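You operate a simulated robot arm through the tools that you are given. There is no shell and no other tool.

Carry out the task below with a simulated robot arm. There is one attempt and no reset: what you move stays moved.

JOB
Brush the crumbs off the keyboard at seat 49 with its port switched off.
Fine: brush back in its place; switch the port on again, then tap the grey lock key once so that its lamp comes on. Set down upright: key brush. What is to be rubbed or washed off counts as gone when no trace of it is left.

It is judged by the outcome, as a careful person would: the job done as asked, and still so three seconds after it is handed in. It fails if anything else is knocked over, pushed out of place, dropped, spilled or broken.

ROBOT AND FRAMES
A 6-joint arm with a two-finger parallel gripper, fixed in place. Base frame: the origin is at the foot of the arm, x ahead of it, y to its left, z up; the work surface is at about z = 740. Readings come in mm, degrees, newtons and seconds.
With the tool pointing down near the work surface it reaches from about 400 to 900 mm from the base axis. Its first joint turns from -115.0 to 115.0 degrees. Payload 3.43 kg.
The tool frame sits at the grasp point between the pads (the TCP): z along the fingers, y along the line on which they close. The tips reach 34 mm beyond it. The gripper opens to 128 mm. The fingers are 24 mm wide and 12 mm thick; the gripper's body (48 by 130 mm) begins 96 mm behind the TCP.
Orientation is that of the tool frame in the base frame, as a unit quaternion [w, x, y, z]. With the fingers straight down and closing along the base's y, the tool's x points along the base's -x, its y along +y and its z along -z.

CONTROLS
- The arm moves only by the tool move_arm. Its argument "deltas" is a list of rows, each an object of numbers (a shift or turn left out is 0, a gripper value left out holds the last): "tx", "ty", "tz": the shift along the tool's x, y, z in units of 200 mm (1.0 is 200 mm); "wx", "wy", "wz": the turn, a rotation vector about the tool's x, y, z in units of 60 degrees (1.0 is 60 degrees); "jaw": the finger opening in mm, from 0 to 128. In form: [{"tx": .., "ty": .., "tz": .., "wx": .., "wy": .., "wz": .., "jaw": ..}, ...]. A call has 1 to 20 rows; each row is the pose to reach, as a shift and turn from the pose commanded when the call began, along the tool's axes at that moment. A call with a number of a shift or a turn outside -1 to 1 is refused whole. A row lasts 0.2 s, in which the tool goes at most 50 mm and 8.6 degrees; a call with a longer step from one row to the next is refused whole, and so is a gripper value outside its range. Where a pose cannot be reached the arm comes as near as it can. A force on the tool above 40 N (or 10 N above the force at the start of the call, whichever is more), or a blocked arm, ends the call early, and 0.2 s more pass. Each finger travels about 108 mm/s and halts on what it meets, pressing with about 42 N; the grip force reading is that of the motor and also rises with nothing between the fingers. The clock runs only during rows and for 0.2 s after the last one: add rows that repeat a pose to give the fingers time. The reply holds the time, the measured pose of the TCP, the force on the tool along the base axes, the opening and the grip force, in the units named above and with some noise, with the torque about the TCP (base axes, N m) and any sound that the robot's microphone picked up, and new pictures: "pictures" is both (left out), scene, wrist or none.
- Cameras (640 x 400 px; columns grow to the right, rows downward): "scene" is fixed at [50.2, -499.7, 1521.1]; the picture's right is [0.81, -0.59, 0.00], its down [-0.25, -0.34, -0.91] and it looks along [0.54, 0.73, -0.42] (base axes); focal length 313 px, centre (320, 200). "wrist" rides on the gripper at [76, -11, -160] in the tool frame; the picture's right is [0.15, 0.99, 0.00], its down [-0.88, 0.13, -0.46] and it looks along [-0.45, 0.07, 0.89] (tool axes); focal length 234 px, centre (320, 200). There is no depth. A picture from a camera that has moved, and an enlarged one, comes with that camera's place and axes in the base frame and with its lens.
- raise_lower(by): slides the trunk up (or, below 0, down) by that many mm; the arm rides with it, the base frame stays. It gives what a move gives, with no picture.
- enlarge(camera, box): a new picture of the part [left, top, right, bottom] of that camera's present view, enlarged. It takes no simulated time.
- sign_off(): hands the job in; it is judged then, once.

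Nothing tells you positions but the pictures and the camera data. Unless the task says otherwise, let go and move clear before handing in.

The tools are called after "Emit:" as a command line: name --argument value ..., lists and objects as JSON in quotes. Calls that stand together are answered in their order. move_arm: Moves the arm, as the interface text tells. Its arguments: {"type":"object","properties":{"deltas":{"type":"array"},"pictures":{"type":"string","enum":["both","scene","wrist","none"]}},"required":["deltas"]} The other tools are called the same way: raise_lower (by) slides the trunk up or down; enlarge (camera, box) takes an enlarged picture of a part of a camera's view; sign_off () hands the job in.

At the start:

```text
t: 0.0
eef_pos: [346.3, 448.9, 1116.8]
tool_rot: [0.0, 0.0, 1.0, 0.0]
contact_force: [0.1, -0.6, 0.6]
torque: [-0.03, 0.0, -0.01]
gripper_width: 128.0
grasp_force: 0.0
trunk travel left (down, up): [-550.0, 240.0]
```

scene: 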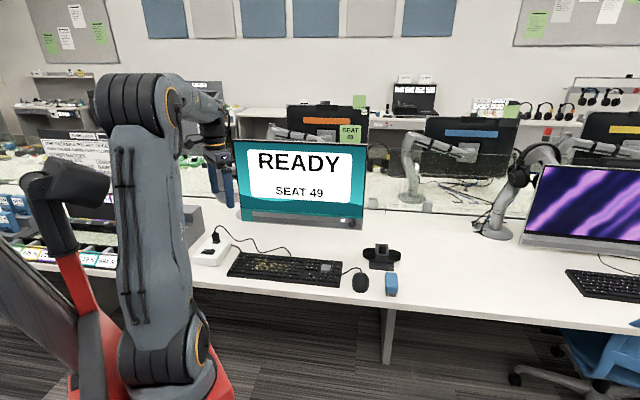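
wrist: 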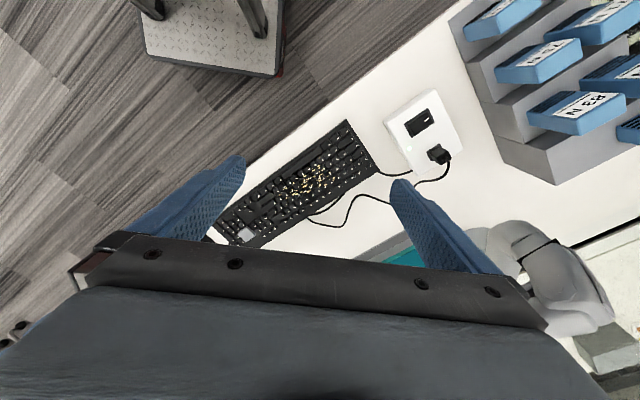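

I see a crumb-covered keyboard at seat 49, a white port box with a switch to its left, and a mouse, a dark holder and a blue item to its right. I'll look closer before moving.

Emit:
enlarge --camera "scene" --box '[180, 220, 300, 295]'

Emit:
enlarge --camera "scene" --box '[300, 230, 420, 305]'

Emit:
enlarge --camera "wrist" --box '[200, 80, 480, 255]'

Emit:
enlarge --camera "scene" --box '[0, 120, 240, 270]'

```text
5.33 times, centred on (240, 258) of scene
camera zoom: at [50.2, -499.7, 1521.1], right [0.81, -0.59, 0.0], down [-0.25, -0.34, -0.91], along [0.54, 0.73, -0.42], focal length 1672 px, centre (747, -107)
```

zoom: 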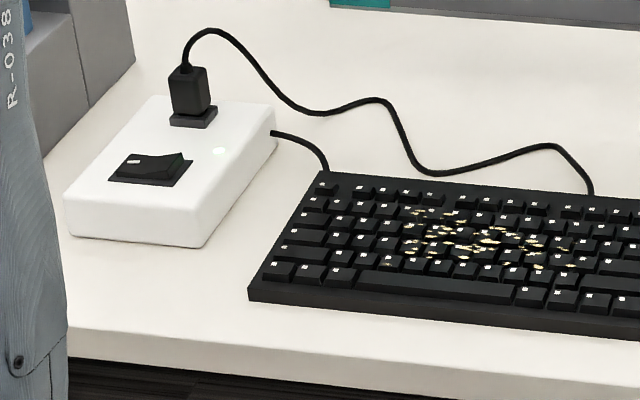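

```text
5.33 times, centred on (360, 268) of scene
camera zoom: at [50.2, -499.7, 1521.1], right [0.81, -0.59, 0.0], down [-0.25, -0.34, -0.91], along [0.54, 0.73, -0.42], focal length 1672 px, centre (107, -160)
```

zoom: 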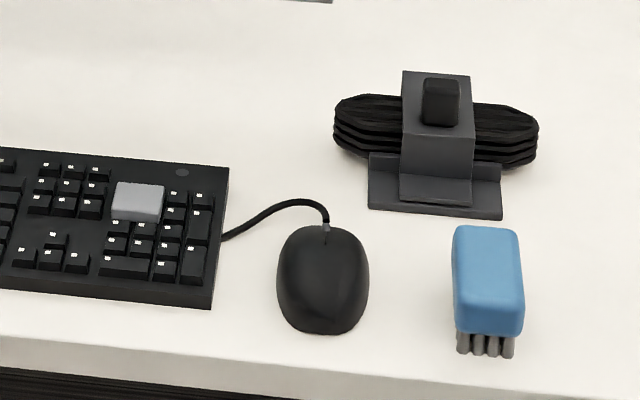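

```text
2.29 times, centred on (340, 168) of wrist
camera zoom: at [271.3, 438.4, 1277.1], right [-0.15, 0.99, 0.0], down [0.88, 0.13, 0.46], along [0.45, 0.07, -0.89], focal length 535 px, centre (274, 274)
```

zoom: 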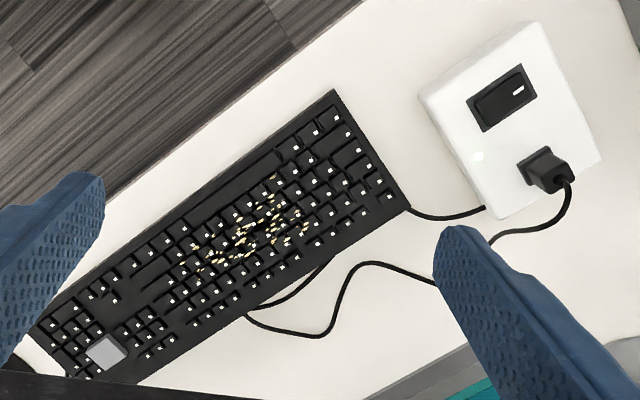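

```text
2.67 times, centred on (120, 195) of scene
camera zoom: at [50.2, -499.7, 1521.1], right [0.81, -0.59, 0.0], down [-0.25, -0.34, -0.91], along [0.54, 0.73, -0.42], focal length 836 px, centre (853, 213)
```

zoom: 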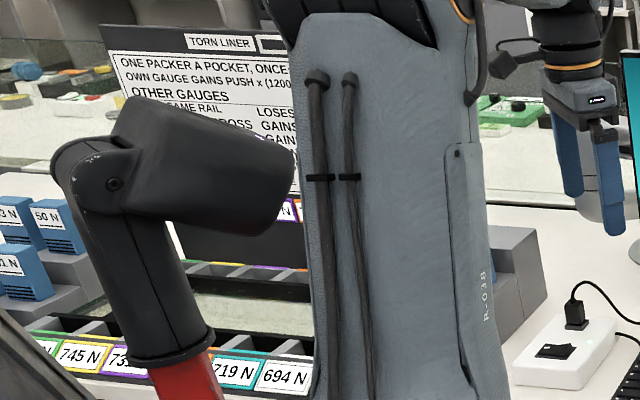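

The blue brush stands on its bristles near (775, 65) to the right of the mouse. The keyboard runs from about (335, 508) to (650, 200), and the port box's rocker is near (317, 650). First I'll move above the rocker for a close look, with the tool turned to match the desk.

Emit:
move_arm --deltas '[{"tx": 0.02, "ty": 0.12, "tz": 0.1, "wz": -0.12}, {"tx": 0.04, "ty": 0.25, "tz": 0.2, "wz": -0.25}, {"tx": 0.06, "ty": 0.4, "tz": 0.33, "wz": -0.38}, {"tx": 0.08, "ty": 0.55, "tz": 0.46, "wz": -0.51}, {"tx": 0.1, "ty": 0.7, "tz": 0.58, "wz": -0.64}, {"tx": 0.12, "ty": 0.85, "tz": 0.7, "wz": -0.7617}, {"tx": 0.145, "ty": 0.95, "tz": 0.7, "wz": -0.7617}, {"tx": 0.145, "ty": 0.95, "tz": 0.7, "wz": -0.7617}]'

```text
t: 1.8
eef_pos: [316.9, 640.3, 976.5]
tool_rot: [0.0, -0.389, 0.921, -0.001]
contact_force: [-0.1, 0.3, -0.1]
torque: [-0.02, 0.01, -0.01]
gripper_width: 127.9
grasp_force: 0.1
trunk travel left (down, up): [-550.0, 240.0]
camera wrist: at [273.3, 578.3, 1136.3], right [-0.81, 0.59, 0.0], down [0.52, 0.72, 0.46], along [0.27, 0.37, -0.89], focal length 234 px, centre (320, 200)
```

scene: 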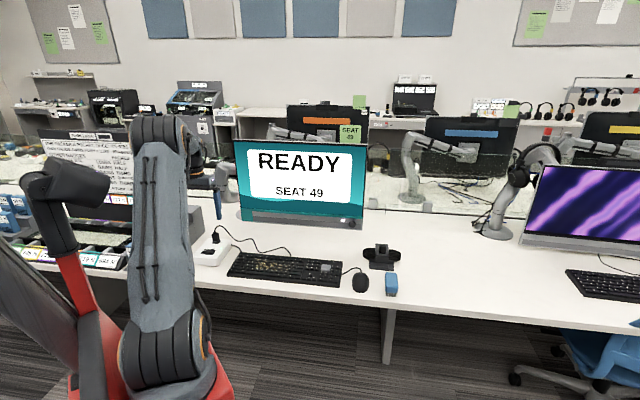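
wrist: 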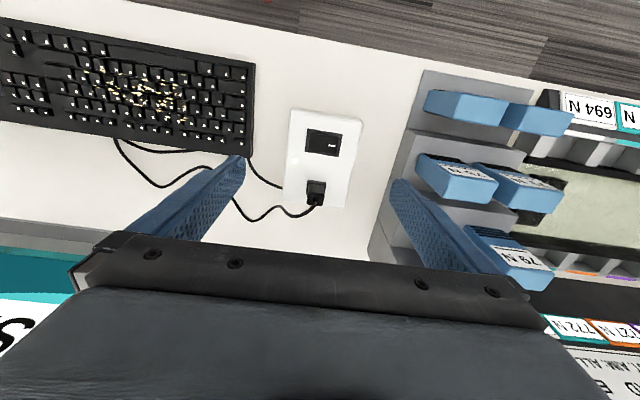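

The box and its rocker sit centred under the gripper. I'll enlarge to read the rocker's state.

Emit:
enlarge --camera "wrist" --box '[272, 100, 368, 160]'

Emit:
enlarge --camera "wrist" --box '[240, 90, 400, 220]'

Emit:
enlarge --camera "scene" --box '[190, 225, 254, 265]'

Emit:
enlarge --camera "wrist" --box '[0, 0, 260, 163]'

```text
6.67 times, centred on (320, 130) of wrist
camera zoom: at [273.3, 578.3, 1136.3], right [-0.81, 0.59, 0.0], down [0.52, 0.72, 0.46], along [0.27, 0.37, -0.89], focal length 1561 px, centre (320, 667)
```

zoom: 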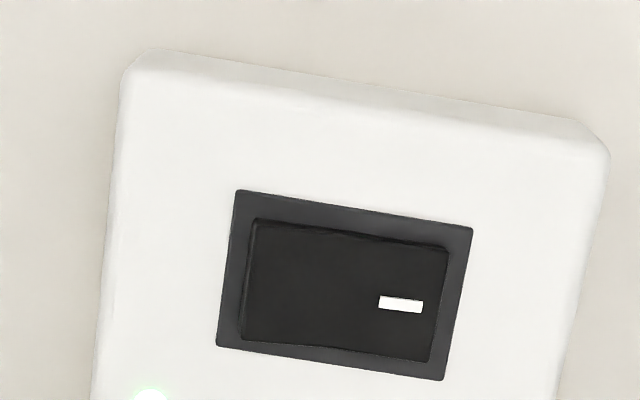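

```text
3.08 times, centred on (320, 155) of wrist
camera zoom: at [273.3, 578.3, 1136.3], right [-0.81, 0.59, 0.0], down [0.52, 0.72, 0.46], along [0.27, 0.37, -0.89], focal length 720 px, centre (320, 338)
```

zoom: 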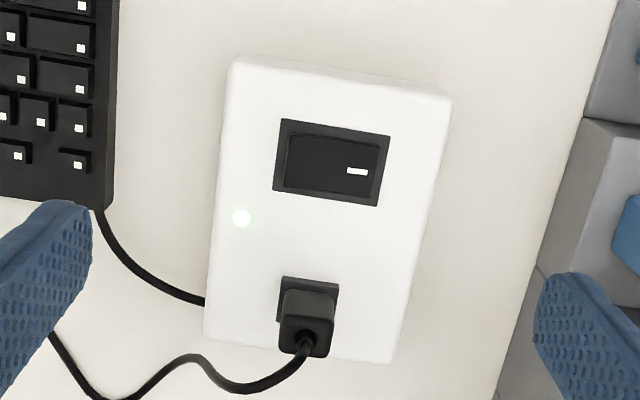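

```text
10.00 times, centred on (222, 245) of scene
camera zoom: at [50.2, -499.7, 1521.1], right [0.81, -0.59, 0.0], down [-0.25, -0.34, -0.91], along [0.54, 0.73, -0.42], focal length 3134 px, centre (1300, -250)
```

zoom: 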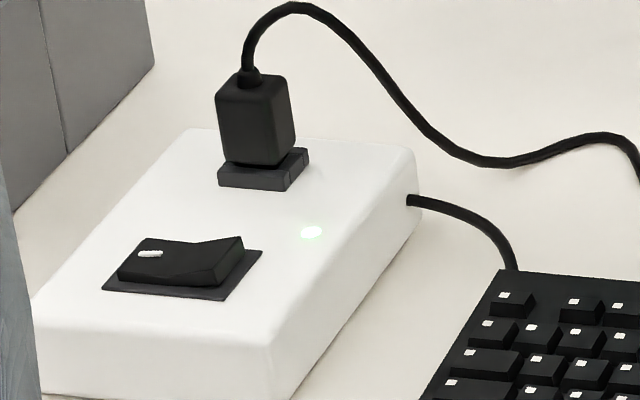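

```text
2.45 times, centred on (130, 82) of wrist
camera zoom: at [273.3, 578.3, 1136.3], right [-0.81, 0.59, 0.0], down [0.52, 0.72, 0.46], along [0.27, 0.37, -0.89], focal length 575 px, centre (786, 491)
```

zoom: 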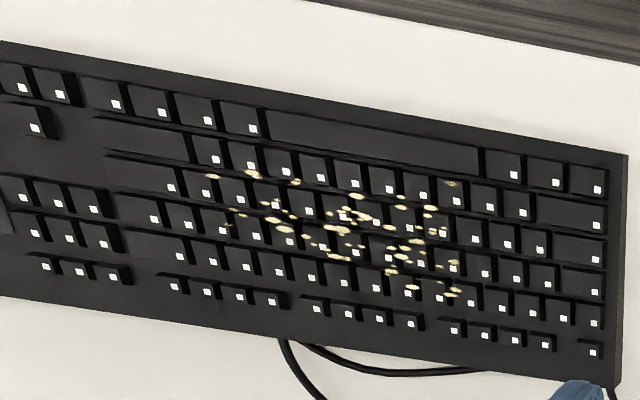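

The port's lamp is lit and the rocker's unmarked right end is raised, so pressing the right end should switch it off. I'll close the fingers and hover just above that end, near (330, 638).

Emit:
move_arm --deltas '[{"tx": -0.01, "ty": -0.02, "tz": 0.15, "jaw": 0}, {"tx": -0.02, "ty": -0.04, "tz": 0.3}, {"tx": -0.0388, "ty": -0.0543, "tz": 0.45}, {"tx": -0.0388, "ty": -0.0543, "tz": 0.6}, {"tx": -0.0388, "ty": -0.0543, "tz": 0.7}, {"tx": -0.0388, "ty": -0.0543, "tz": 0.7}]'

Emit:
enlarge --camera "wrist" --box '[200, 50, 440, 200]'

Emit:
enlarge --camera "scene" --box '[190, 225, 254, 265]'

```text
t: 3.2
eef_pos: [331.4, 638.7, 837.6]
tool_rot: [0.0, -0.388, 0.921, 0.0]
contact_force: [0.3, -0.4, -0.1]
torque: [0.04, 0.01, 0.03]
gripper_width: 0.0
grasp_force: 33.0
trunk travel left (down, up): [-550.0, 240.0]
camera wrist: at [287.2, 576.0, 996.5], right [-0.81, 0.59, 0.0], down [0.52, 0.72, 0.46], along [0.27, 0.37, -0.89], focal length 234 px, centre (320, 200)
```

scene: 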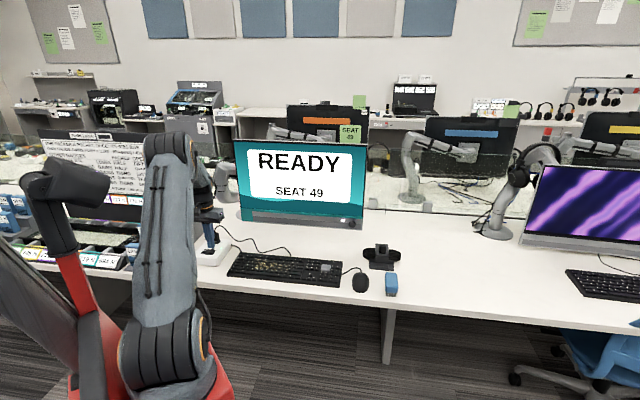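
wrist: 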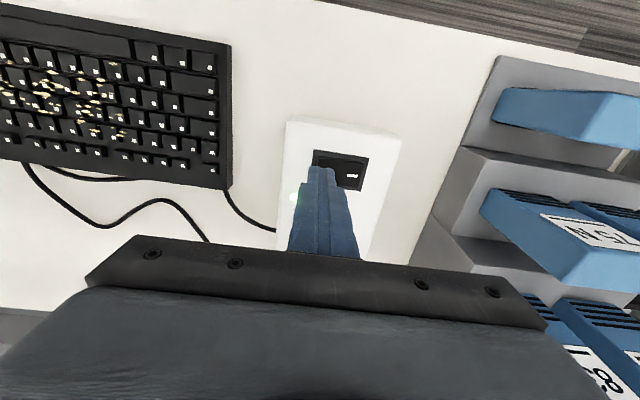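

```text
2.67 times, centred on (320, 125) of wrist
camera zoom: at [287.2, 576.0, 996.5], right [-0.81, 0.59, 0.0], down [0.52, 0.72, 0.46], along [0.27, 0.37, -0.89], focal length 624 px, centre (320, 400)
```

zoom: 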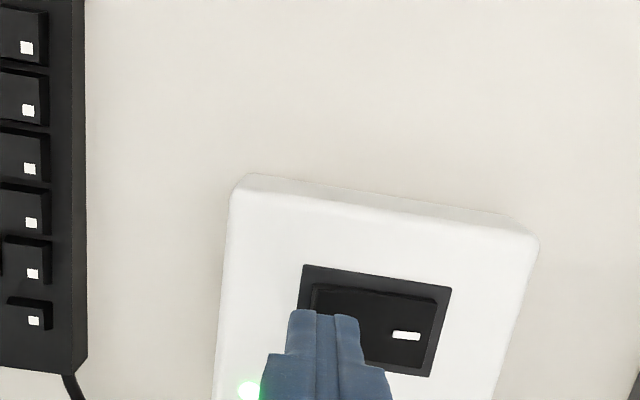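

```text
10.00 times, centred on (222, 245) of scene
camera zoom: at [50.2, -499.7, 1521.1], right [0.81, -0.59, 0.0], down [-0.25, -0.34, -0.91], along [0.54, 0.73, -0.42], focal length 3134 px, centre (1300, -250)
```

zoom: 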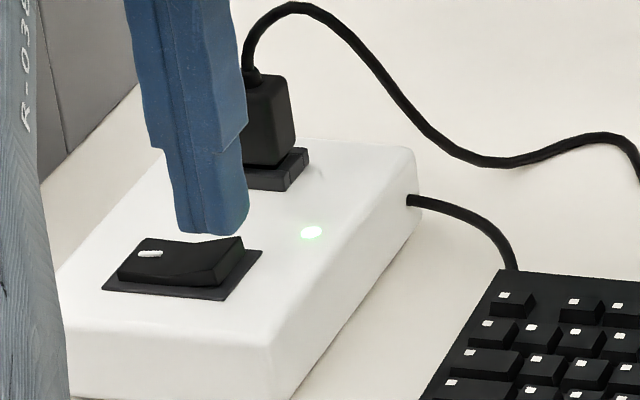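

The fingertip is over the raised end. I'll press down slowly in small steps.

Emit:
move_arm --deltas '[{"tx": 0.015, "tz": 0.015}, {"tx": 0.015, "tz": 0.03}, {"tx": 0.015, "tz": 0.04}, {"tx": 0.015, "tz": 0.05}, {"tx": 0.015, "tz": 0.06}, {"tx": 0.015, "tz": 0.07}, {"tx": 0.015, "tz": 0.07}]'

Emit:
enlarge --camera "scene" --box '[190, 225, 254, 265]'

```text
t: 4.8
eef_pos: [327.0, 635.9, 823.9]
tool_rot: [0.0, -0.389, 0.921, 0.0]
contact_force: [0.2, 0.1, 1.1]
torque: [-0.02, -0.02, 0.02]
gripper_width: 0.1
grasp_force: 33.2
trunk travel left (down, up): [-550.0, 240.0]
camera wrist: at [284.4, 573.3, 983.4], right [-0.81, 0.59, 0.0], down [0.52, 0.72, 0.46], along [0.27, 0.37, -0.89], focal length 234 px, centre (320, 200)
```

scene: 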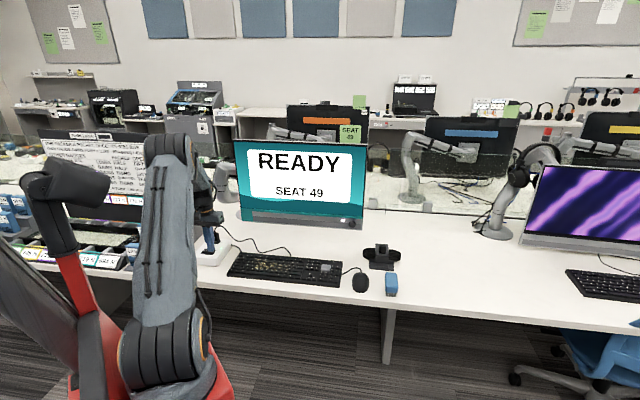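
wrist: 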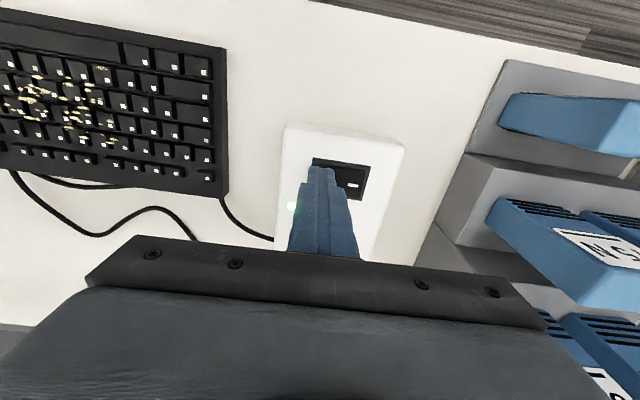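

```text
10.00 times, centred on (222, 245) of scene
camera zoom: at [50.2, -499.7, 1521.1], right [0.81, -0.59, 0.0], down [-0.25, -0.34, -0.91], along [0.54, 0.73, -0.42], focal length 3134 px, centre (1300, -250)
```

zoom: 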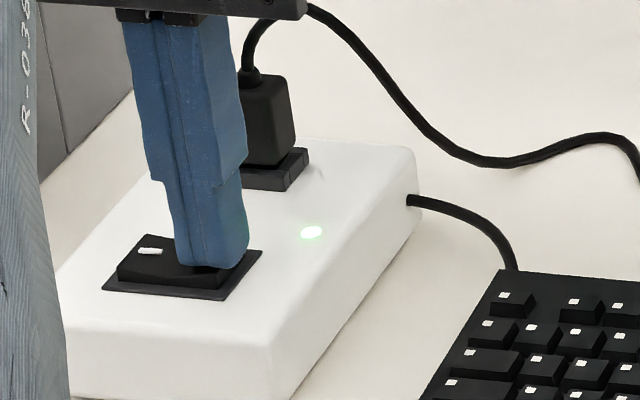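

The tip is just touching and the lamp is still lit, so I'll press a little further.

Emit:
move_arm --deltas '[{"tz": 0.01}, {"tz": 0.02}, {"tz": 0.03}, {"tz": 0.03}]'

Emit:
enlarge --camera "scene" --box '[190, 225, 254, 265]'

```text
t: 5.7
eef_pos: [328.5, 635.4, 822.9]
tool_rot: [0.002, -0.388, 0.922, 0.001]
contact_force: [-5.4, -12.7, 18.8]
torque: [-0.33, 0.32, 0.16]
gripper_width: 0.1
grasp_force: 33.4
trunk travel left (down, up): [-550.0, 240.0]
stopped in row 4: the force on the tool passed its limit at 42 N (the readings are from after the stop); the commanded pose is now the measured one
camera wrist: at [284.2, 573.0, 981.6], right [-0.81, 0.59, 0.0], down [0.52, 0.72, 0.46], along [0.27, 0.37, -0.89], focal length 234 px, centre (320, 200)
```

scene: 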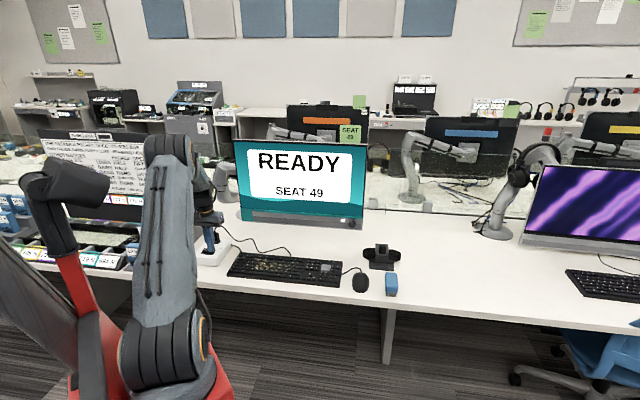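
wrist: 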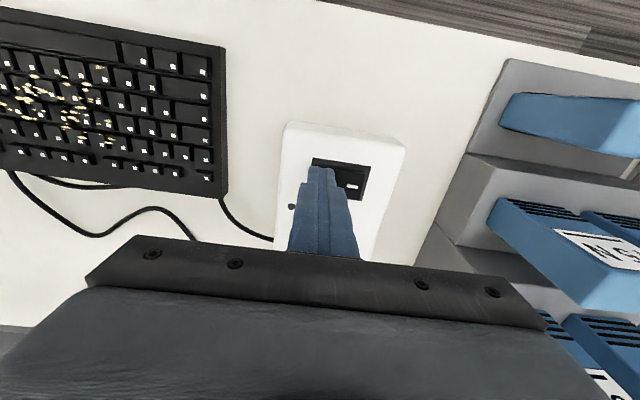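

```text
10.00 times, centred on (222, 245) of scene
camera zoom: at [50.2, -499.7, 1521.1], right [0.81, -0.59, 0.0], down [-0.25, -0.34, -0.91], along [0.54, 0.73, -0.42], focal length 3134 px, centre (1300, -250)
```

zoom: 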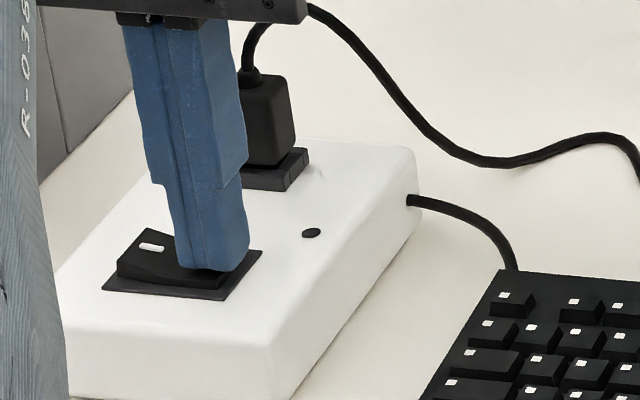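

The port lamp has gone dark, so the port is off. Now I'll lift away and travel along the desk to the brush, opening the gripper as I go.

Emit:
move_arm --deltas '[{"tz": -0.1}, {"tz": -0.3}, {"tz": -0.5}, {"tz": -0.7, "ty": -0.05}, {"tz": -0.75, "ty": -0.25}, {"tz": -0.75, "ty": -0.48}, {"tz": -0.75, "ty": -0.71}, {"tz": -0.75, "ty": -0.94}]' --pictures "none"

Emit:
move_arm --deltas '[{"ty": -0.23, "jaw": 100}, {"ty": -0.46}, {"ty": -0.69}, {"ty": -0.92}]' --pictures "none"

Emit:
move_arm --deltas '[{"ty": -0.23}, {"ty": -0.46, "tx": 0.05}, {"ty": -0.69, "tx": 0.15}, {"ty": -0.92, "tx": 0.25}]' --pictures "none"

Emit:
move_arm --deltas '[{"ty": -0.2, "tx": 0.05}, {"ty": -0.4, "tx": 0.1}, {"ty": -0.6, "tx": 0.17}, {"ty": -0.8, "tx": 0.24}, {"ty": -0.8, "tx": 0.24}]'

```text
t: 7.5
eef_pos: [461.7, 503.9, 967.8]
tool_rot: [0.002, -0.388, 0.922, 0.001]
contact_force: [0.2, 0.2, -0.4]
torque: [-0.02, -0.06, -0.01]
gripper_width: 0.0
grasp_force: 33.4
trunk travel left (down, up): [-550.0, 240.0]
```

```text
t: 8.5
eef_pos: [593.0, 377.2, 967.2]
tool_rot: [0.001, -0.389, 0.921, 0.002]
contact_force: [0.5, 0.7, 0.2]
torque: [-0.03, -0.03, 0.01]
gripper_width: 99.9
grasp_force: 0.1
trunk travel left (down, up): [-550.0, 240.0]
```

```text
refused: row 3 steps farther than a row can; nothing moved
```

```text
t: 9.7
eef_pos: [675.4, 231.7, 969.5]
tool_rot: [0.001, -0.389, 0.921, 0.001]
contact_force: [0.3, -0.6, 0.4]
torque: [-0.01, -0.01, 0.02]
gripper_width: 100.2
grasp_force: 0.1
trunk travel left (down, up): [-550.0, 240.0]
camera wrist: at [631.5, 168.2, 1128.0], right [-0.81, 0.59, 0.0], down [0.52, 0.72, 0.46], along [0.27, 0.37, -0.89], focal length 234 px, centre (320, 200)
```

scene: 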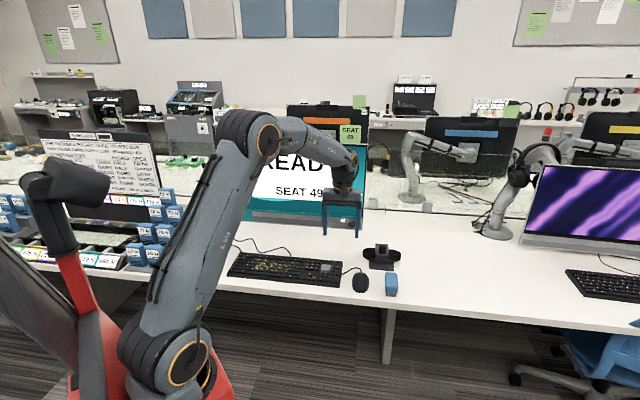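
wrist: 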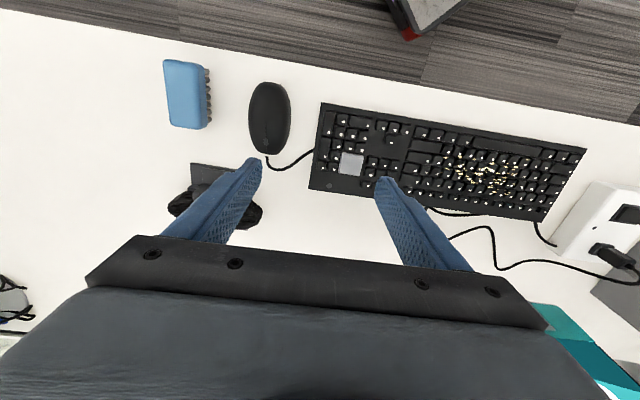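

The brush and its surroundings are now clear in the wrist view. I'll enlarge for exact geometry.

Emit:
enlarge --camera "wrist" --box '[120, 40, 280, 140]'

Emit:
enlarge --camera "wrist" --box '[300, 90, 620, 250]'

Emit:
enlarge --camera "scene" --box '[356, 240, 420, 300]'

Emit:
enlarge --camera "scene" --box '[0, 120, 240, 270]'

```text
4.00 times, centred on (200, 90) of wrist
camera zoom: at [631.5, 168.2, 1128.0], right [-0.81, 0.59, 0.0], down [0.52, 0.72, 0.46], along [0.27, 0.37, -0.89], focal length 937 px, centre (800, 640)
```

zoom: 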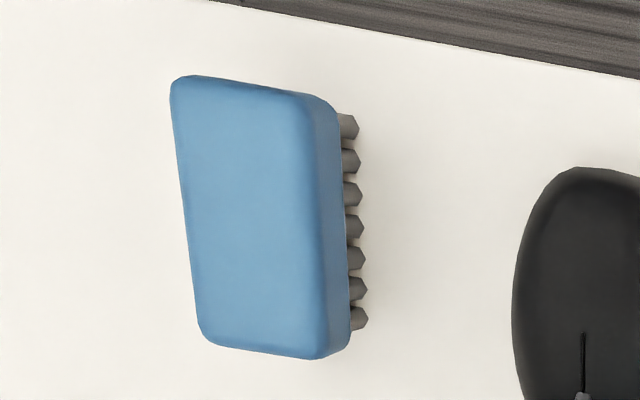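

```text
2.00 times, centred on (460, 170) of wrist
camera zoom: at [631.5, 168.2, 1128.0], right [-0.81, 0.59, 0.0], down [0.52, 0.72, 0.46], along [0.27, 0.37, -0.89], focal length 468 px, centre (40, 260)
```

zoom: 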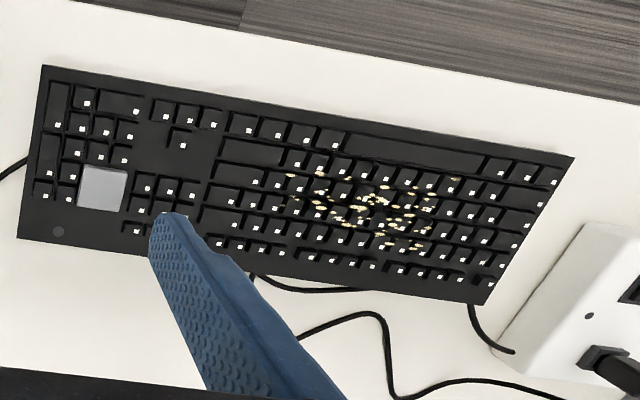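

```text
6.67 times, centred on (388, 270) of scene
camera zoom: at [50.2, -499.7, 1521.1], right [0.81, -0.59, 0.0], down [-0.25, -0.34, -0.91], along [0.54, 0.73, -0.42], focal length 2090 px, centre (-133, -267)
```

zoom: 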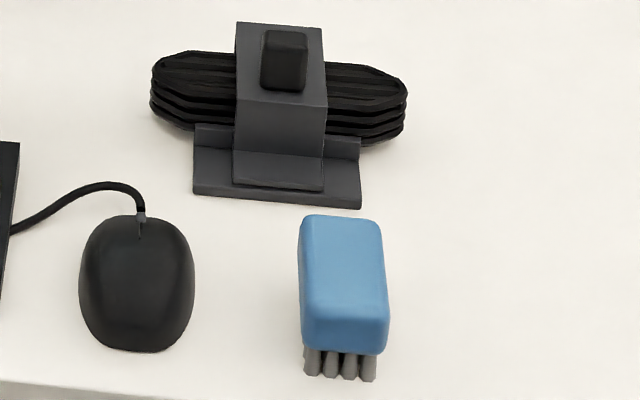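

```text
2.67 times, centred on (120, 195) of scene
camera zoom: at [50.2, -499.7, 1521.1], right [0.81, -0.59, 0.0], down [-0.25, -0.34, -0.91], along [0.54, 0.73, -0.42], focal length 836 px, centre (853, 213)
```

zoom: 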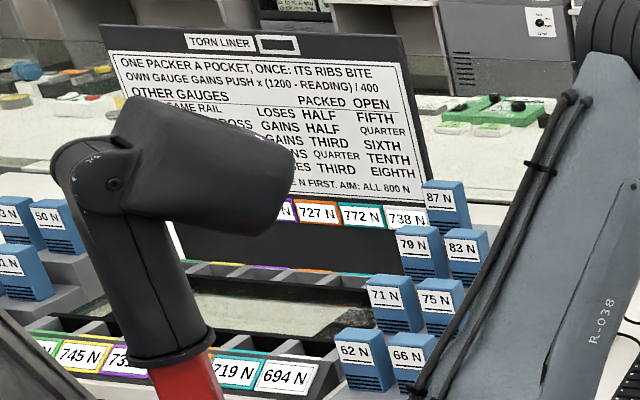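

The brush is about 80 by 43 mm and 55 mm tall. It is centred near (787, 79), with its long side pointing away from the operator, which suits the current tool heading. I'll hover above it to refine before gripping.

Emit:
move_arm --deltas '[{"tx": 0.04, "ty": -0.22, "tz": 0.05, "jaw": 84}, {"tx": 0.08, "ty": -0.44, "tz": 0.1}, {"tx": 0.12, "ty": -0.66, "tz": 0.15}, {"tx": 0.157, "ty": -0.86, "tz": 0.25}, {"tx": 0.157, "ty": -0.93, "tz": 0.4}, {"tx": 0.157, "ty": -0.93, "tz": 0.52}, {"tx": 0.157, "ty": -0.93, "tz": 0.52}]'

Emit:
enlarge --camera "wrist" --box '[200, 80, 440, 240]'

Emit:
enlarge --camera "scene" --box '[346, 220, 430, 300]'

```text
t: 11.3
eef_pos: [786.2, 79.2, 864.8]
tool_rot: [0.001, -0.388, 0.922, 0.002]
contact_force: [-0.4, -0.2, -0.3]
torque: [-0.01, -0.01, 0.0]
gripper_width: 83.8
grasp_force: 0.0
trunk travel left (down, up): [-550.0, 240.0]
camera wrist: at [741.8, 15.8, 1024.3], right [-0.81, 0.59, 0.0], down [0.52, 0.72, 0.46], along [0.27, 0.37, -0.89], focal length 234 px, centre (320, 200)
```

scene: 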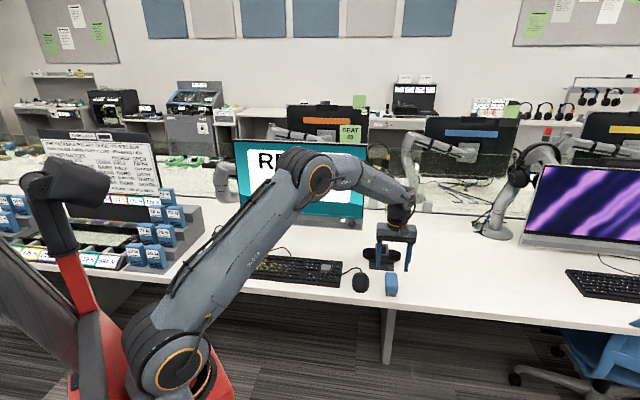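
wrist: 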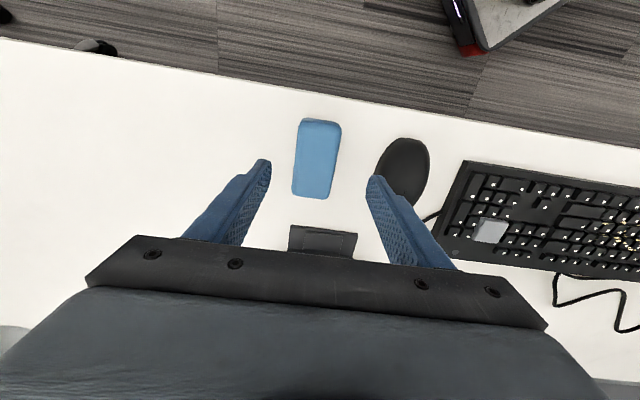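

```text
2.50 times, centred on (320, 160) of wrist
camera zoom: at [741.8, 15.8, 1024.3], right [-0.81, 0.59, 0.0], down [0.52, 0.72, 0.46], along [0.27, 0.37, -0.89], focal length 585 px, centre (320, 300)
```

zoom: 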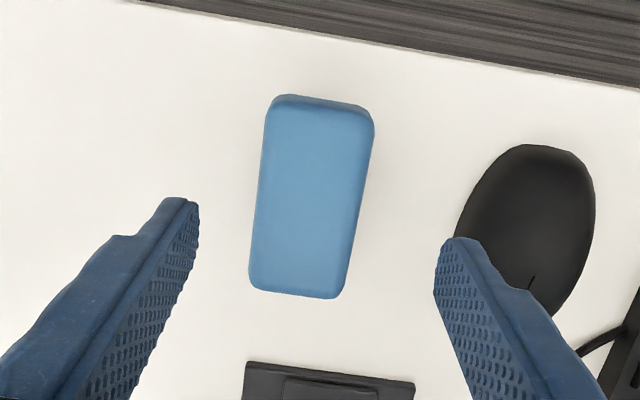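

```text
5.00 times, centred on (388, 260) of scene
camera zoom: at [50.2, -499.7, 1521.1], right [0.81, -0.59, 0.0], down [-0.25, -0.34, -0.91], along [0.54, 0.73, -0.42], focal length 1567 px, centre (-20, -100)
```

zoom: 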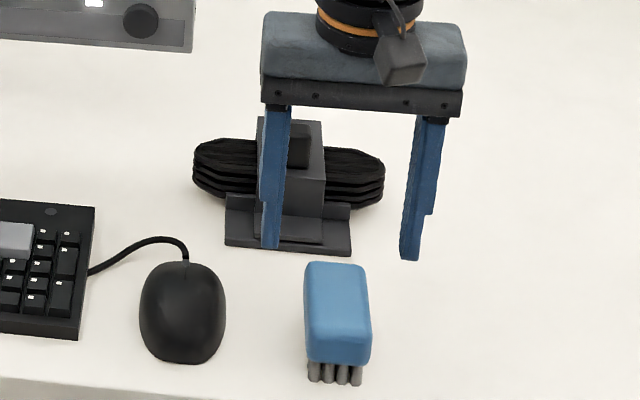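

The brush is about 3 mm to the desk's right of the gripper's centre. I'll correct for that, descend with the tips stopping at the blue block's lower edge (TCP z of about 793), and check before closing.

Emit:
move_arm --deltas '[{"tx": 0.01, "ty": -0.015, "tz": 0.1}, {"tx": 0.01, "ty": -0.015, "tz": 0.2}, {"tx": 0.01, "ty": -0.015, "tz": 0.3}, {"tx": 0.01, "ty": -0.015, "tz": 0.359}, {"tx": 0.01, "ty": -0.015, "tz": 0.359}]'

Emit:
enlarge --camera "wrist" --box '[200, 80, 440, 240]'

Emit:
enlarge --camera "scene" --box '[346, 220, 430, 300]'

```text
t: 12.5
eef_pos: [786.4, 75.6, 793.7]
tool_rot: [0.001, -0.388, 0.922, 0.002]
contact_force: [-0.1, -0.1, -0.3]
torque: [0.03, -0.01, 0.0]
gripper_width: 83.7
grasp_force: 0.2
trunk travel left (down, up): [-550.0, 240.0]
camera wrist: at [742.2, 13.4, 953.4], right [-0.81, 0.59, 0.0], down [0.52, 0.72, 0.46], along [0.27, 0.37, -0.89], focal length 234 px, centre (320, 200)
```

scene: 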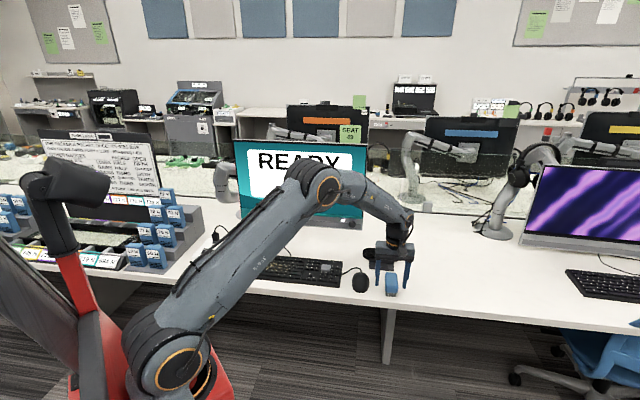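
wrist: 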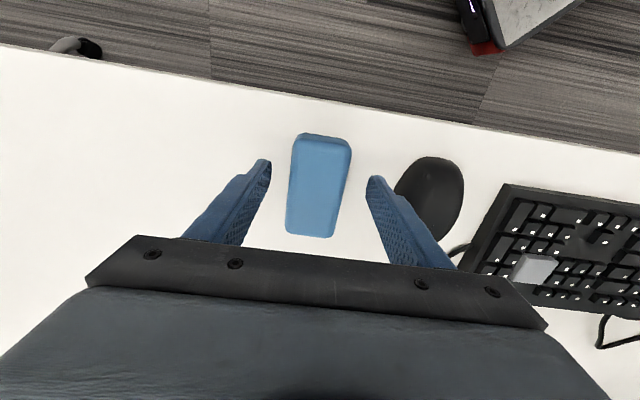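

```text
2.50 times, centred on (320, 160) of wrist
camera zoom: at [742.2, 13.4, 953.4], right [-0.81, 0.59, 0.0], down [0.52, 0.72, 0.46], along [0.27, 0.37, -0.89], focal length 585 px, centre (320, 300)
```

zoom: 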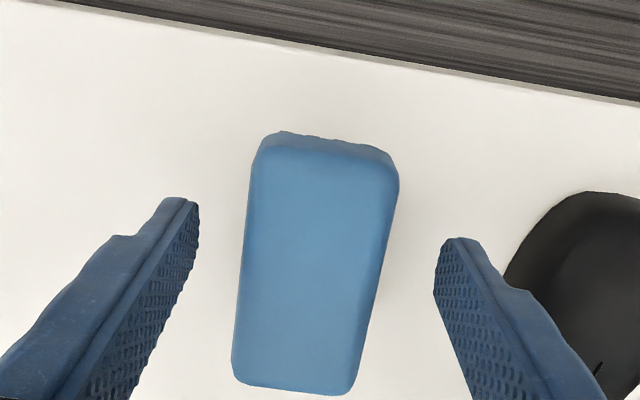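

```text
5.00 times, centred on (388, 260) of scene
camera zoom: at [50.2, -499.7, 1521.1], right [0.81, -0.59, 0.0], down [-0.25, -0.34, -0.91], along [0.54, 0.73, -0.42], focal length 1567 px, centre (-20, -100)
```

zoom: 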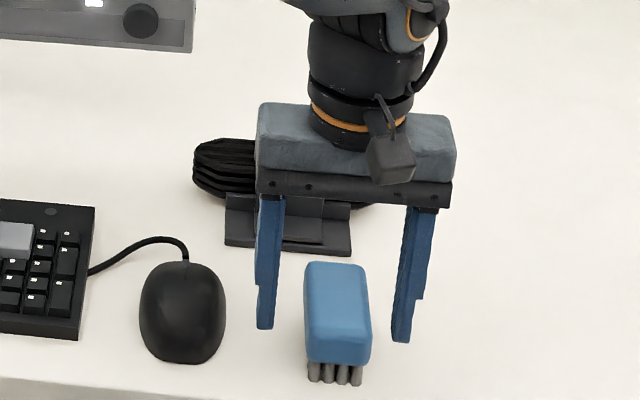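

The brush is still about 3.5 mm off-centre toward the desk's right. I'll nudge over and then close the gripper.

Emit:
move_arm --deltas '[{"tx": 0.005, "ty": -0.017}, {"tx": 0.005, "ty": -0.017, "jaw": 55}, {"tx": 0.005, "ty": -0.017, "jaw": 55}]' --pictures "wrist"

Emit:
enlarge --camera "wrist" --box '[200, 80, 440, 240]'

```text
t: 13.3
eef_pos: [787.7, 72.0, 794.0]
tool_rot: [0.002, -0.388, 0.922, 0.002]
contact_force: [0.7, 0.0, 0.6]
torque: [0.03, 0.02, 0.01]
gripper_width: 55.0
grasp_force: 0.1
trunk travel left (down, up): [-550.0, 240.0]
camera wrist: at [744.5, 9.6, 953.1], right [-0.81, 0.59, 0.0], down [0.52, 0.72, 0.46], along [0.27, 0.37, -0.89], focal length 234 px, centre (320, 200)
```

wrist: 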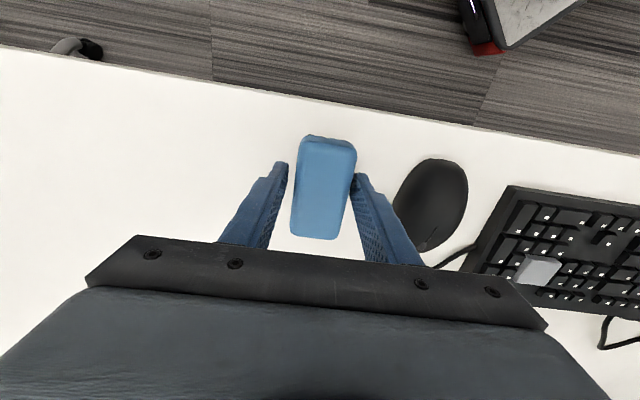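

```text
2.50 times, centred on (320, 160) of wrist
camera zoom: at [744.5, 9.6, 953.1], right [-0.81, 0.59, 0.0], down [0.52, 0.72, 0.46], along [0.27, 0.37, -0.89], focal length 585 px, centre (320, 300)
```

zoom: 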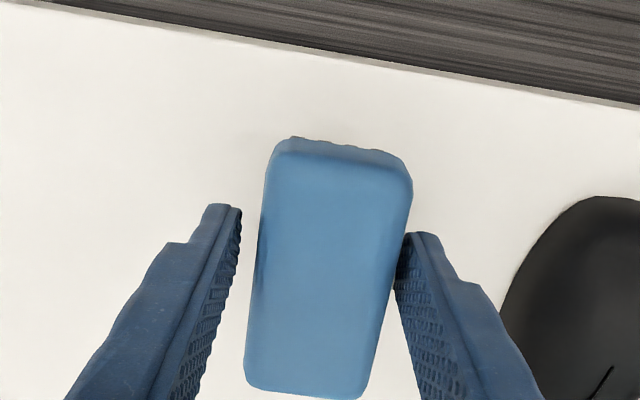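

The brush is centred now, so I'll close the grip.

Emit:
move_arm --deltas '[{"jaw": 45}, {"jaw": 38}, {"jaw": 30}, {"jaw": 30}, {"jaw": 30}]' --pictures "wrist"

Emit:
enlarge --camera "wrist" --box '[200, 80, 440, 240]'

Emit:
enlarge --camera "scene" --box '[346, 220, 430, 300]'

```text
t: 14.5
eef_pos: [787.9, 73.2, 794.5]
tool_rot: [0.001, -0.388, 0.922, 0.002]
contact_force: [0.4, 0.6, -0.3]
torque: [-0.06, 0.01, 0.01]
gripper_width: 44.2
grasp_force: 42.2
trunk travel left (down, up): [-550.0, 240.0]
camera wrist: at [744.5, 9.6, 953.1], right [-0.81, 0.59, 0.0], down [0.52, 0.72, 0.46], along [0.27, 0.37, -0.89], focal length 234 px, centre (320, 200)
```

wrist: 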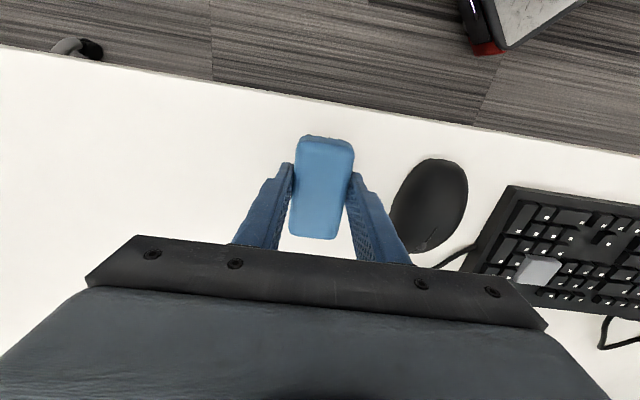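

```text
2.50 times, centred on (320, 160) of wrist
camera zoom: at [744.5, 9.6, 953.1], right [-0.81, 0.59, 0.0], down [0.52, 0.72, 0.46], along [0.27, 0.37, -0.89], focal length 585 px, centre (320, 300)
```

zoom: 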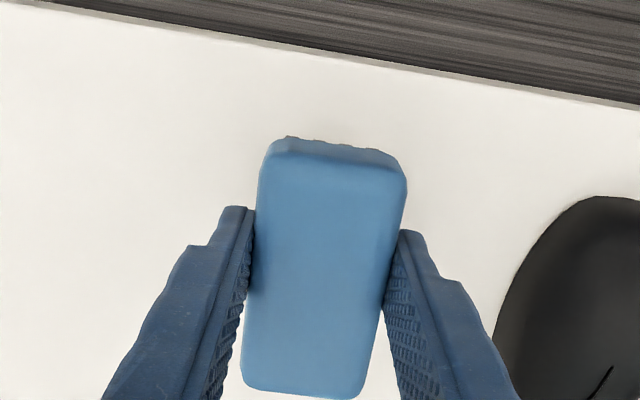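

```text
5.00 times, centred on (388, 260) of scene
camera zoom: at [50.2, -499.7, 1521.1], right [0.81, -0.59, 0.0], down [-0.25, -0.34, -0.91], along [0.54, 0.73, -0.42], focal length 1567 px, centre (-20, -100)
```

zoom: 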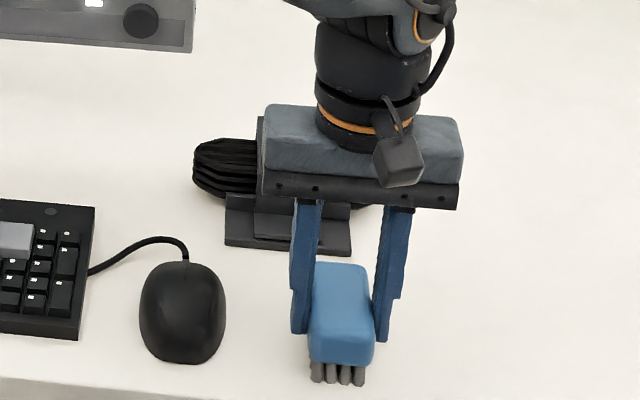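

The grip holds at 44 mm and 42 N. Now I'll lift straight up.

Emit:
move_arm --deltas '[{"tz": -0.04}, {"tz": -0.12}, {"tz": -0.25}, {"tz": -0.4}, {"tz": -0.55}, {"tz": -0.55}]'

Emit:
enlarge --camera "scene" --box '[346, 200, 430, 300]'

```text
t: 15.9
eef_pos: [791.0, 72.3, 904.2]
tool_rot: [0.003, -0.389, 0.921, 0.001]
contact_force: [-0.5, 0.5, -1.8]
torque: [0.01, 0.02, 0.0]
gripper_width: 44.2
grasp_force: 42.3
trunk travel left (down, up): [-550.0, 240.0]
camera wrist: at [746.0, 8.9, 1063.0], right [-0.81, 0.59, 0.0], down [0.52, 0.72, 0.46], along [0.27, 0.37, -0.89], focal length 234 px, centre (320, 200)
```

scene: 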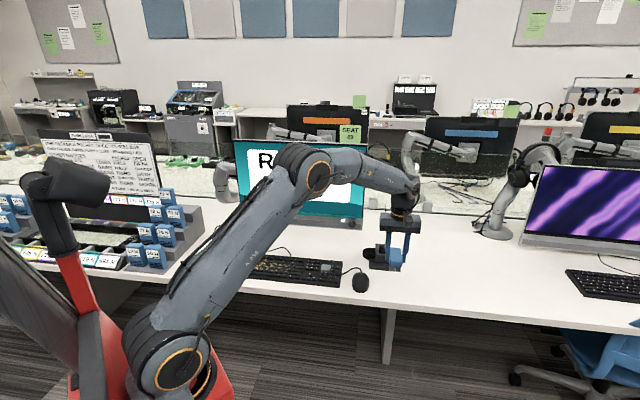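
wrist: 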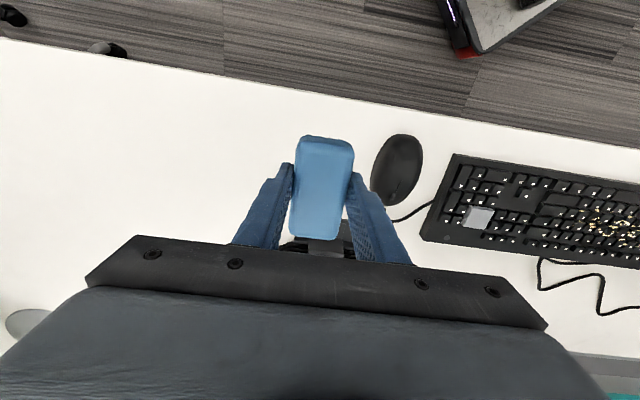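

```text
4.00 times, centred on (388, 250) of scene
camera zoom: at [50.2, -499.7, 1521.1], right [0.81, -0.59, 0.0], down [-0.25, -0.34, -0.91], along [0.54, 0.73, -0.42], focal length 1254 px, centre (48, 0)
```

zoom: 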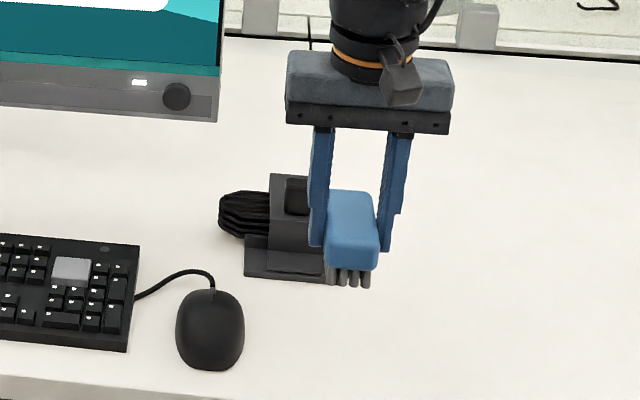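

The brush is held level and clear. Now I'll carry it over the keyboard to just beside the crumbs.

Emit:
move_arm --deltas '[{"ty": 0.22}, {"ty": 0.44, "tx": -0.05}, {"ty": 0.66, "tx": -0.1}, {"ty": 0.88, "tx": -0.15}]' --pictures "none"

Emit:
move_arm --deltas '[{"ty": 0.2, "tx": -0.05}, {"ty": 0.4, "tx": -0.1}, {"ty": 0.6, "tx": -0.11}, {"ty": 0.8, "tx": -0.11}, {"ty": 0.88, "tx": -0.11}, {"ty": 0.88, "tx": -0.11}]'

Emit:
enlarge --camera "wrist" --box '[260, 90, 500, 240]'

Emit:
enlarge --camera "scene" --box '[220, 200, 360, 300]'

```text
t: 16.9
eef_pos: [682.8, 216.3, 903.8]
tool_rot: [0.002, -0.387, 0.922, 0.0]
contact_force: [0.0, 0.3, -1.4]
torque: [0.03, 0.01, -0.01]
gripper_width: 44.2
grasp_force: 41.5
trunk travel left (down, up): [-550.0, 240.0]
```

```text
t: 18.3
eef_pos: [573.5, 355.1, 904.0]
tool_rot: [0.001, -0.389, 0.921, 0.001]
contact_force: [0.4, -0.3, -1.3]
torque: [-0.01, -0.01, 0.01]
gripper_width: 43.9
grasp_force: 42.0
trunk travel left (down, up): [-550.0, 240.0]
camera wrist: at [529.1, 292.5, 1062.9], right [-0.81, 0.59, 0.0], down [0.52, 0.72, 0.46], along [0.27, 0.37, -0.89], focal length 234 px, centre (320, 200)
```

scene: 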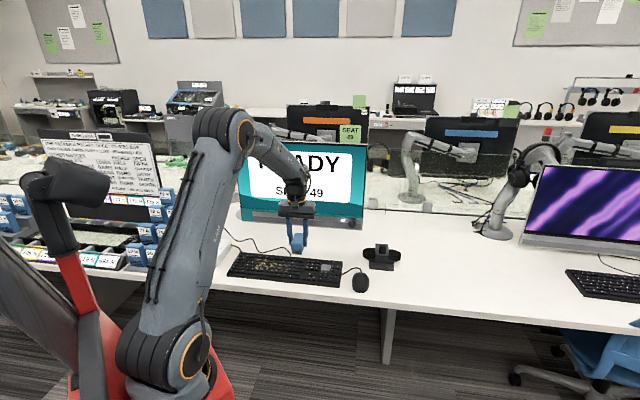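
wrist: 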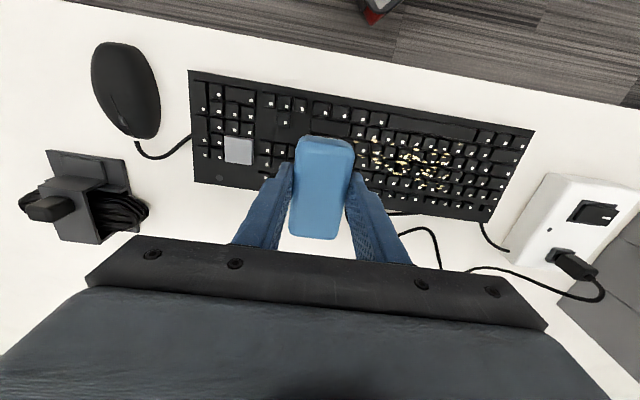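

```text
2.67 times, centred on (380, 165) of wrist
camera zoom: at [529.1, 292.5, 1062.9], right [-0.81, 0.59, 0.0], down [0.52, 0.72, 0.46], along [0.27, 0.37, -0.89], focal length 624 px, centre (160, 293)
```

zoom: 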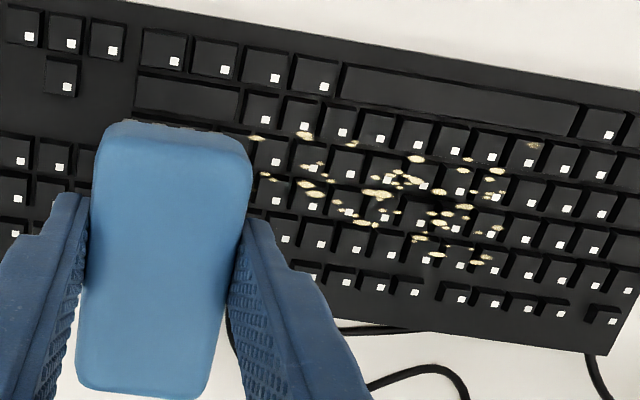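

```text
4.00 times, centred on (290, 250) of scene
camera zoom: at [50.2, -499.7, 1521.1], right [0.81, -0.59, 0.0], down [-0.25, -0.34, -0.91], along [0.54, 0.73, -0.42], focal length 1254 px, centre (440, 0)
```

zoom: 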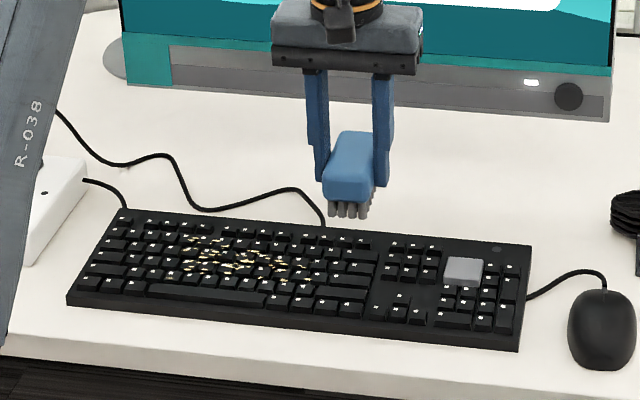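

The crumbs span roughly 135 by 65 mm of the keys, and the brush's 80 mm length covers that width. I'll descend just to the right of the crumbs and feel for the key tops.

Emit:
move_arm --deltas '[{"tx": -0.007, "ty": 0.09, "tz": 0.1}, {"tx": -0.007, "ty": 0.09, "tz": 0.25}, {"tx": -0.007, "ty": 0.09, "tz": 0.35}, {"tx": -0.007, "ty": 0.09, "tz": 0.38}, {"tx": -0.007, "ty": 0.09, "tz": 0.38}]'

Emit:
enlarge --camera "scene" --box '[220, 200, 360, 300]'

Emit:
enlarge --camera "wrist" --box '[260, 90, 500, 240]'

```text
t: 19.5
eef_pos: [563.2, 369.0, 828.3]
tool_rot: [0.001, -0.388, 0.922, 0.001]
contact_force: [0.0, -1.0, -0.5]
torque: [0.0, -0.02, 0.0]
gripper_width: 44.0
grasp_force: 41.9
trunk travel left (down, up): [-550.0, 240.0]
camera wrist: at [519.3, 306.1, 987.3], right [-0.81, 0.59, 0.0], down [0.52, 0.72, 0.46], along [0.27, 0.37, -0.89], focal length 234 px, centre (320, 200)
```

scene: 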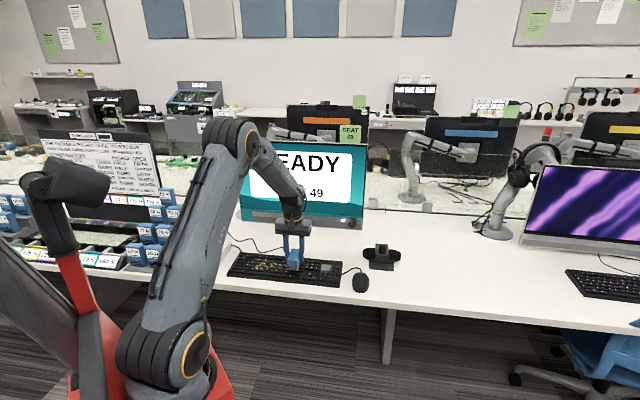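
wrist: 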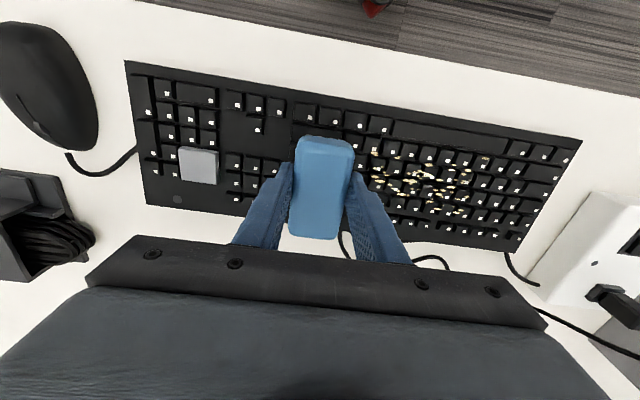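

```text
4.00 times, centred on (290, 250) of scene
camera zoom: at [50.2, -499.7, 1521.1], right [0.81, -0.59, 0.0], down [-0.25, -0.34, -0.91], along [0.54, 0.73, -0.42], focal length 1254 px, centre (440, 0)
```

zoom: 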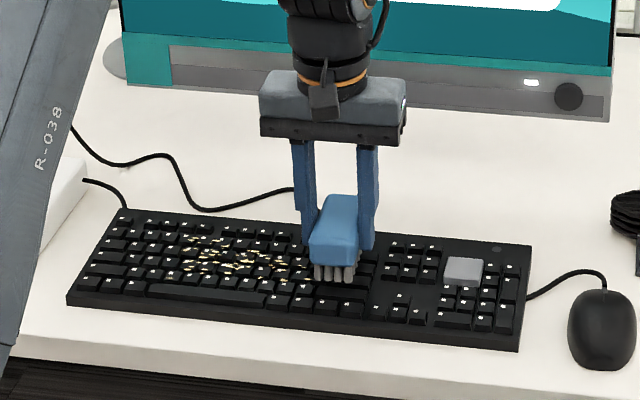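

```text
2.67 times, centred on (380, 165) of wrist
camera zoom: at [519.3, 306.1, 987.3], right [-0.81, 0.59, 0.0], down [0.52, 0.72, 0.46], along [0.27, 0.37, -0.89], focal length 624 px, centre (160, 293)
```

zoom: 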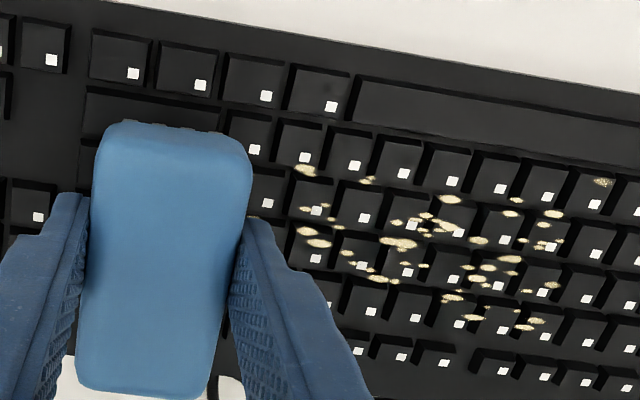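

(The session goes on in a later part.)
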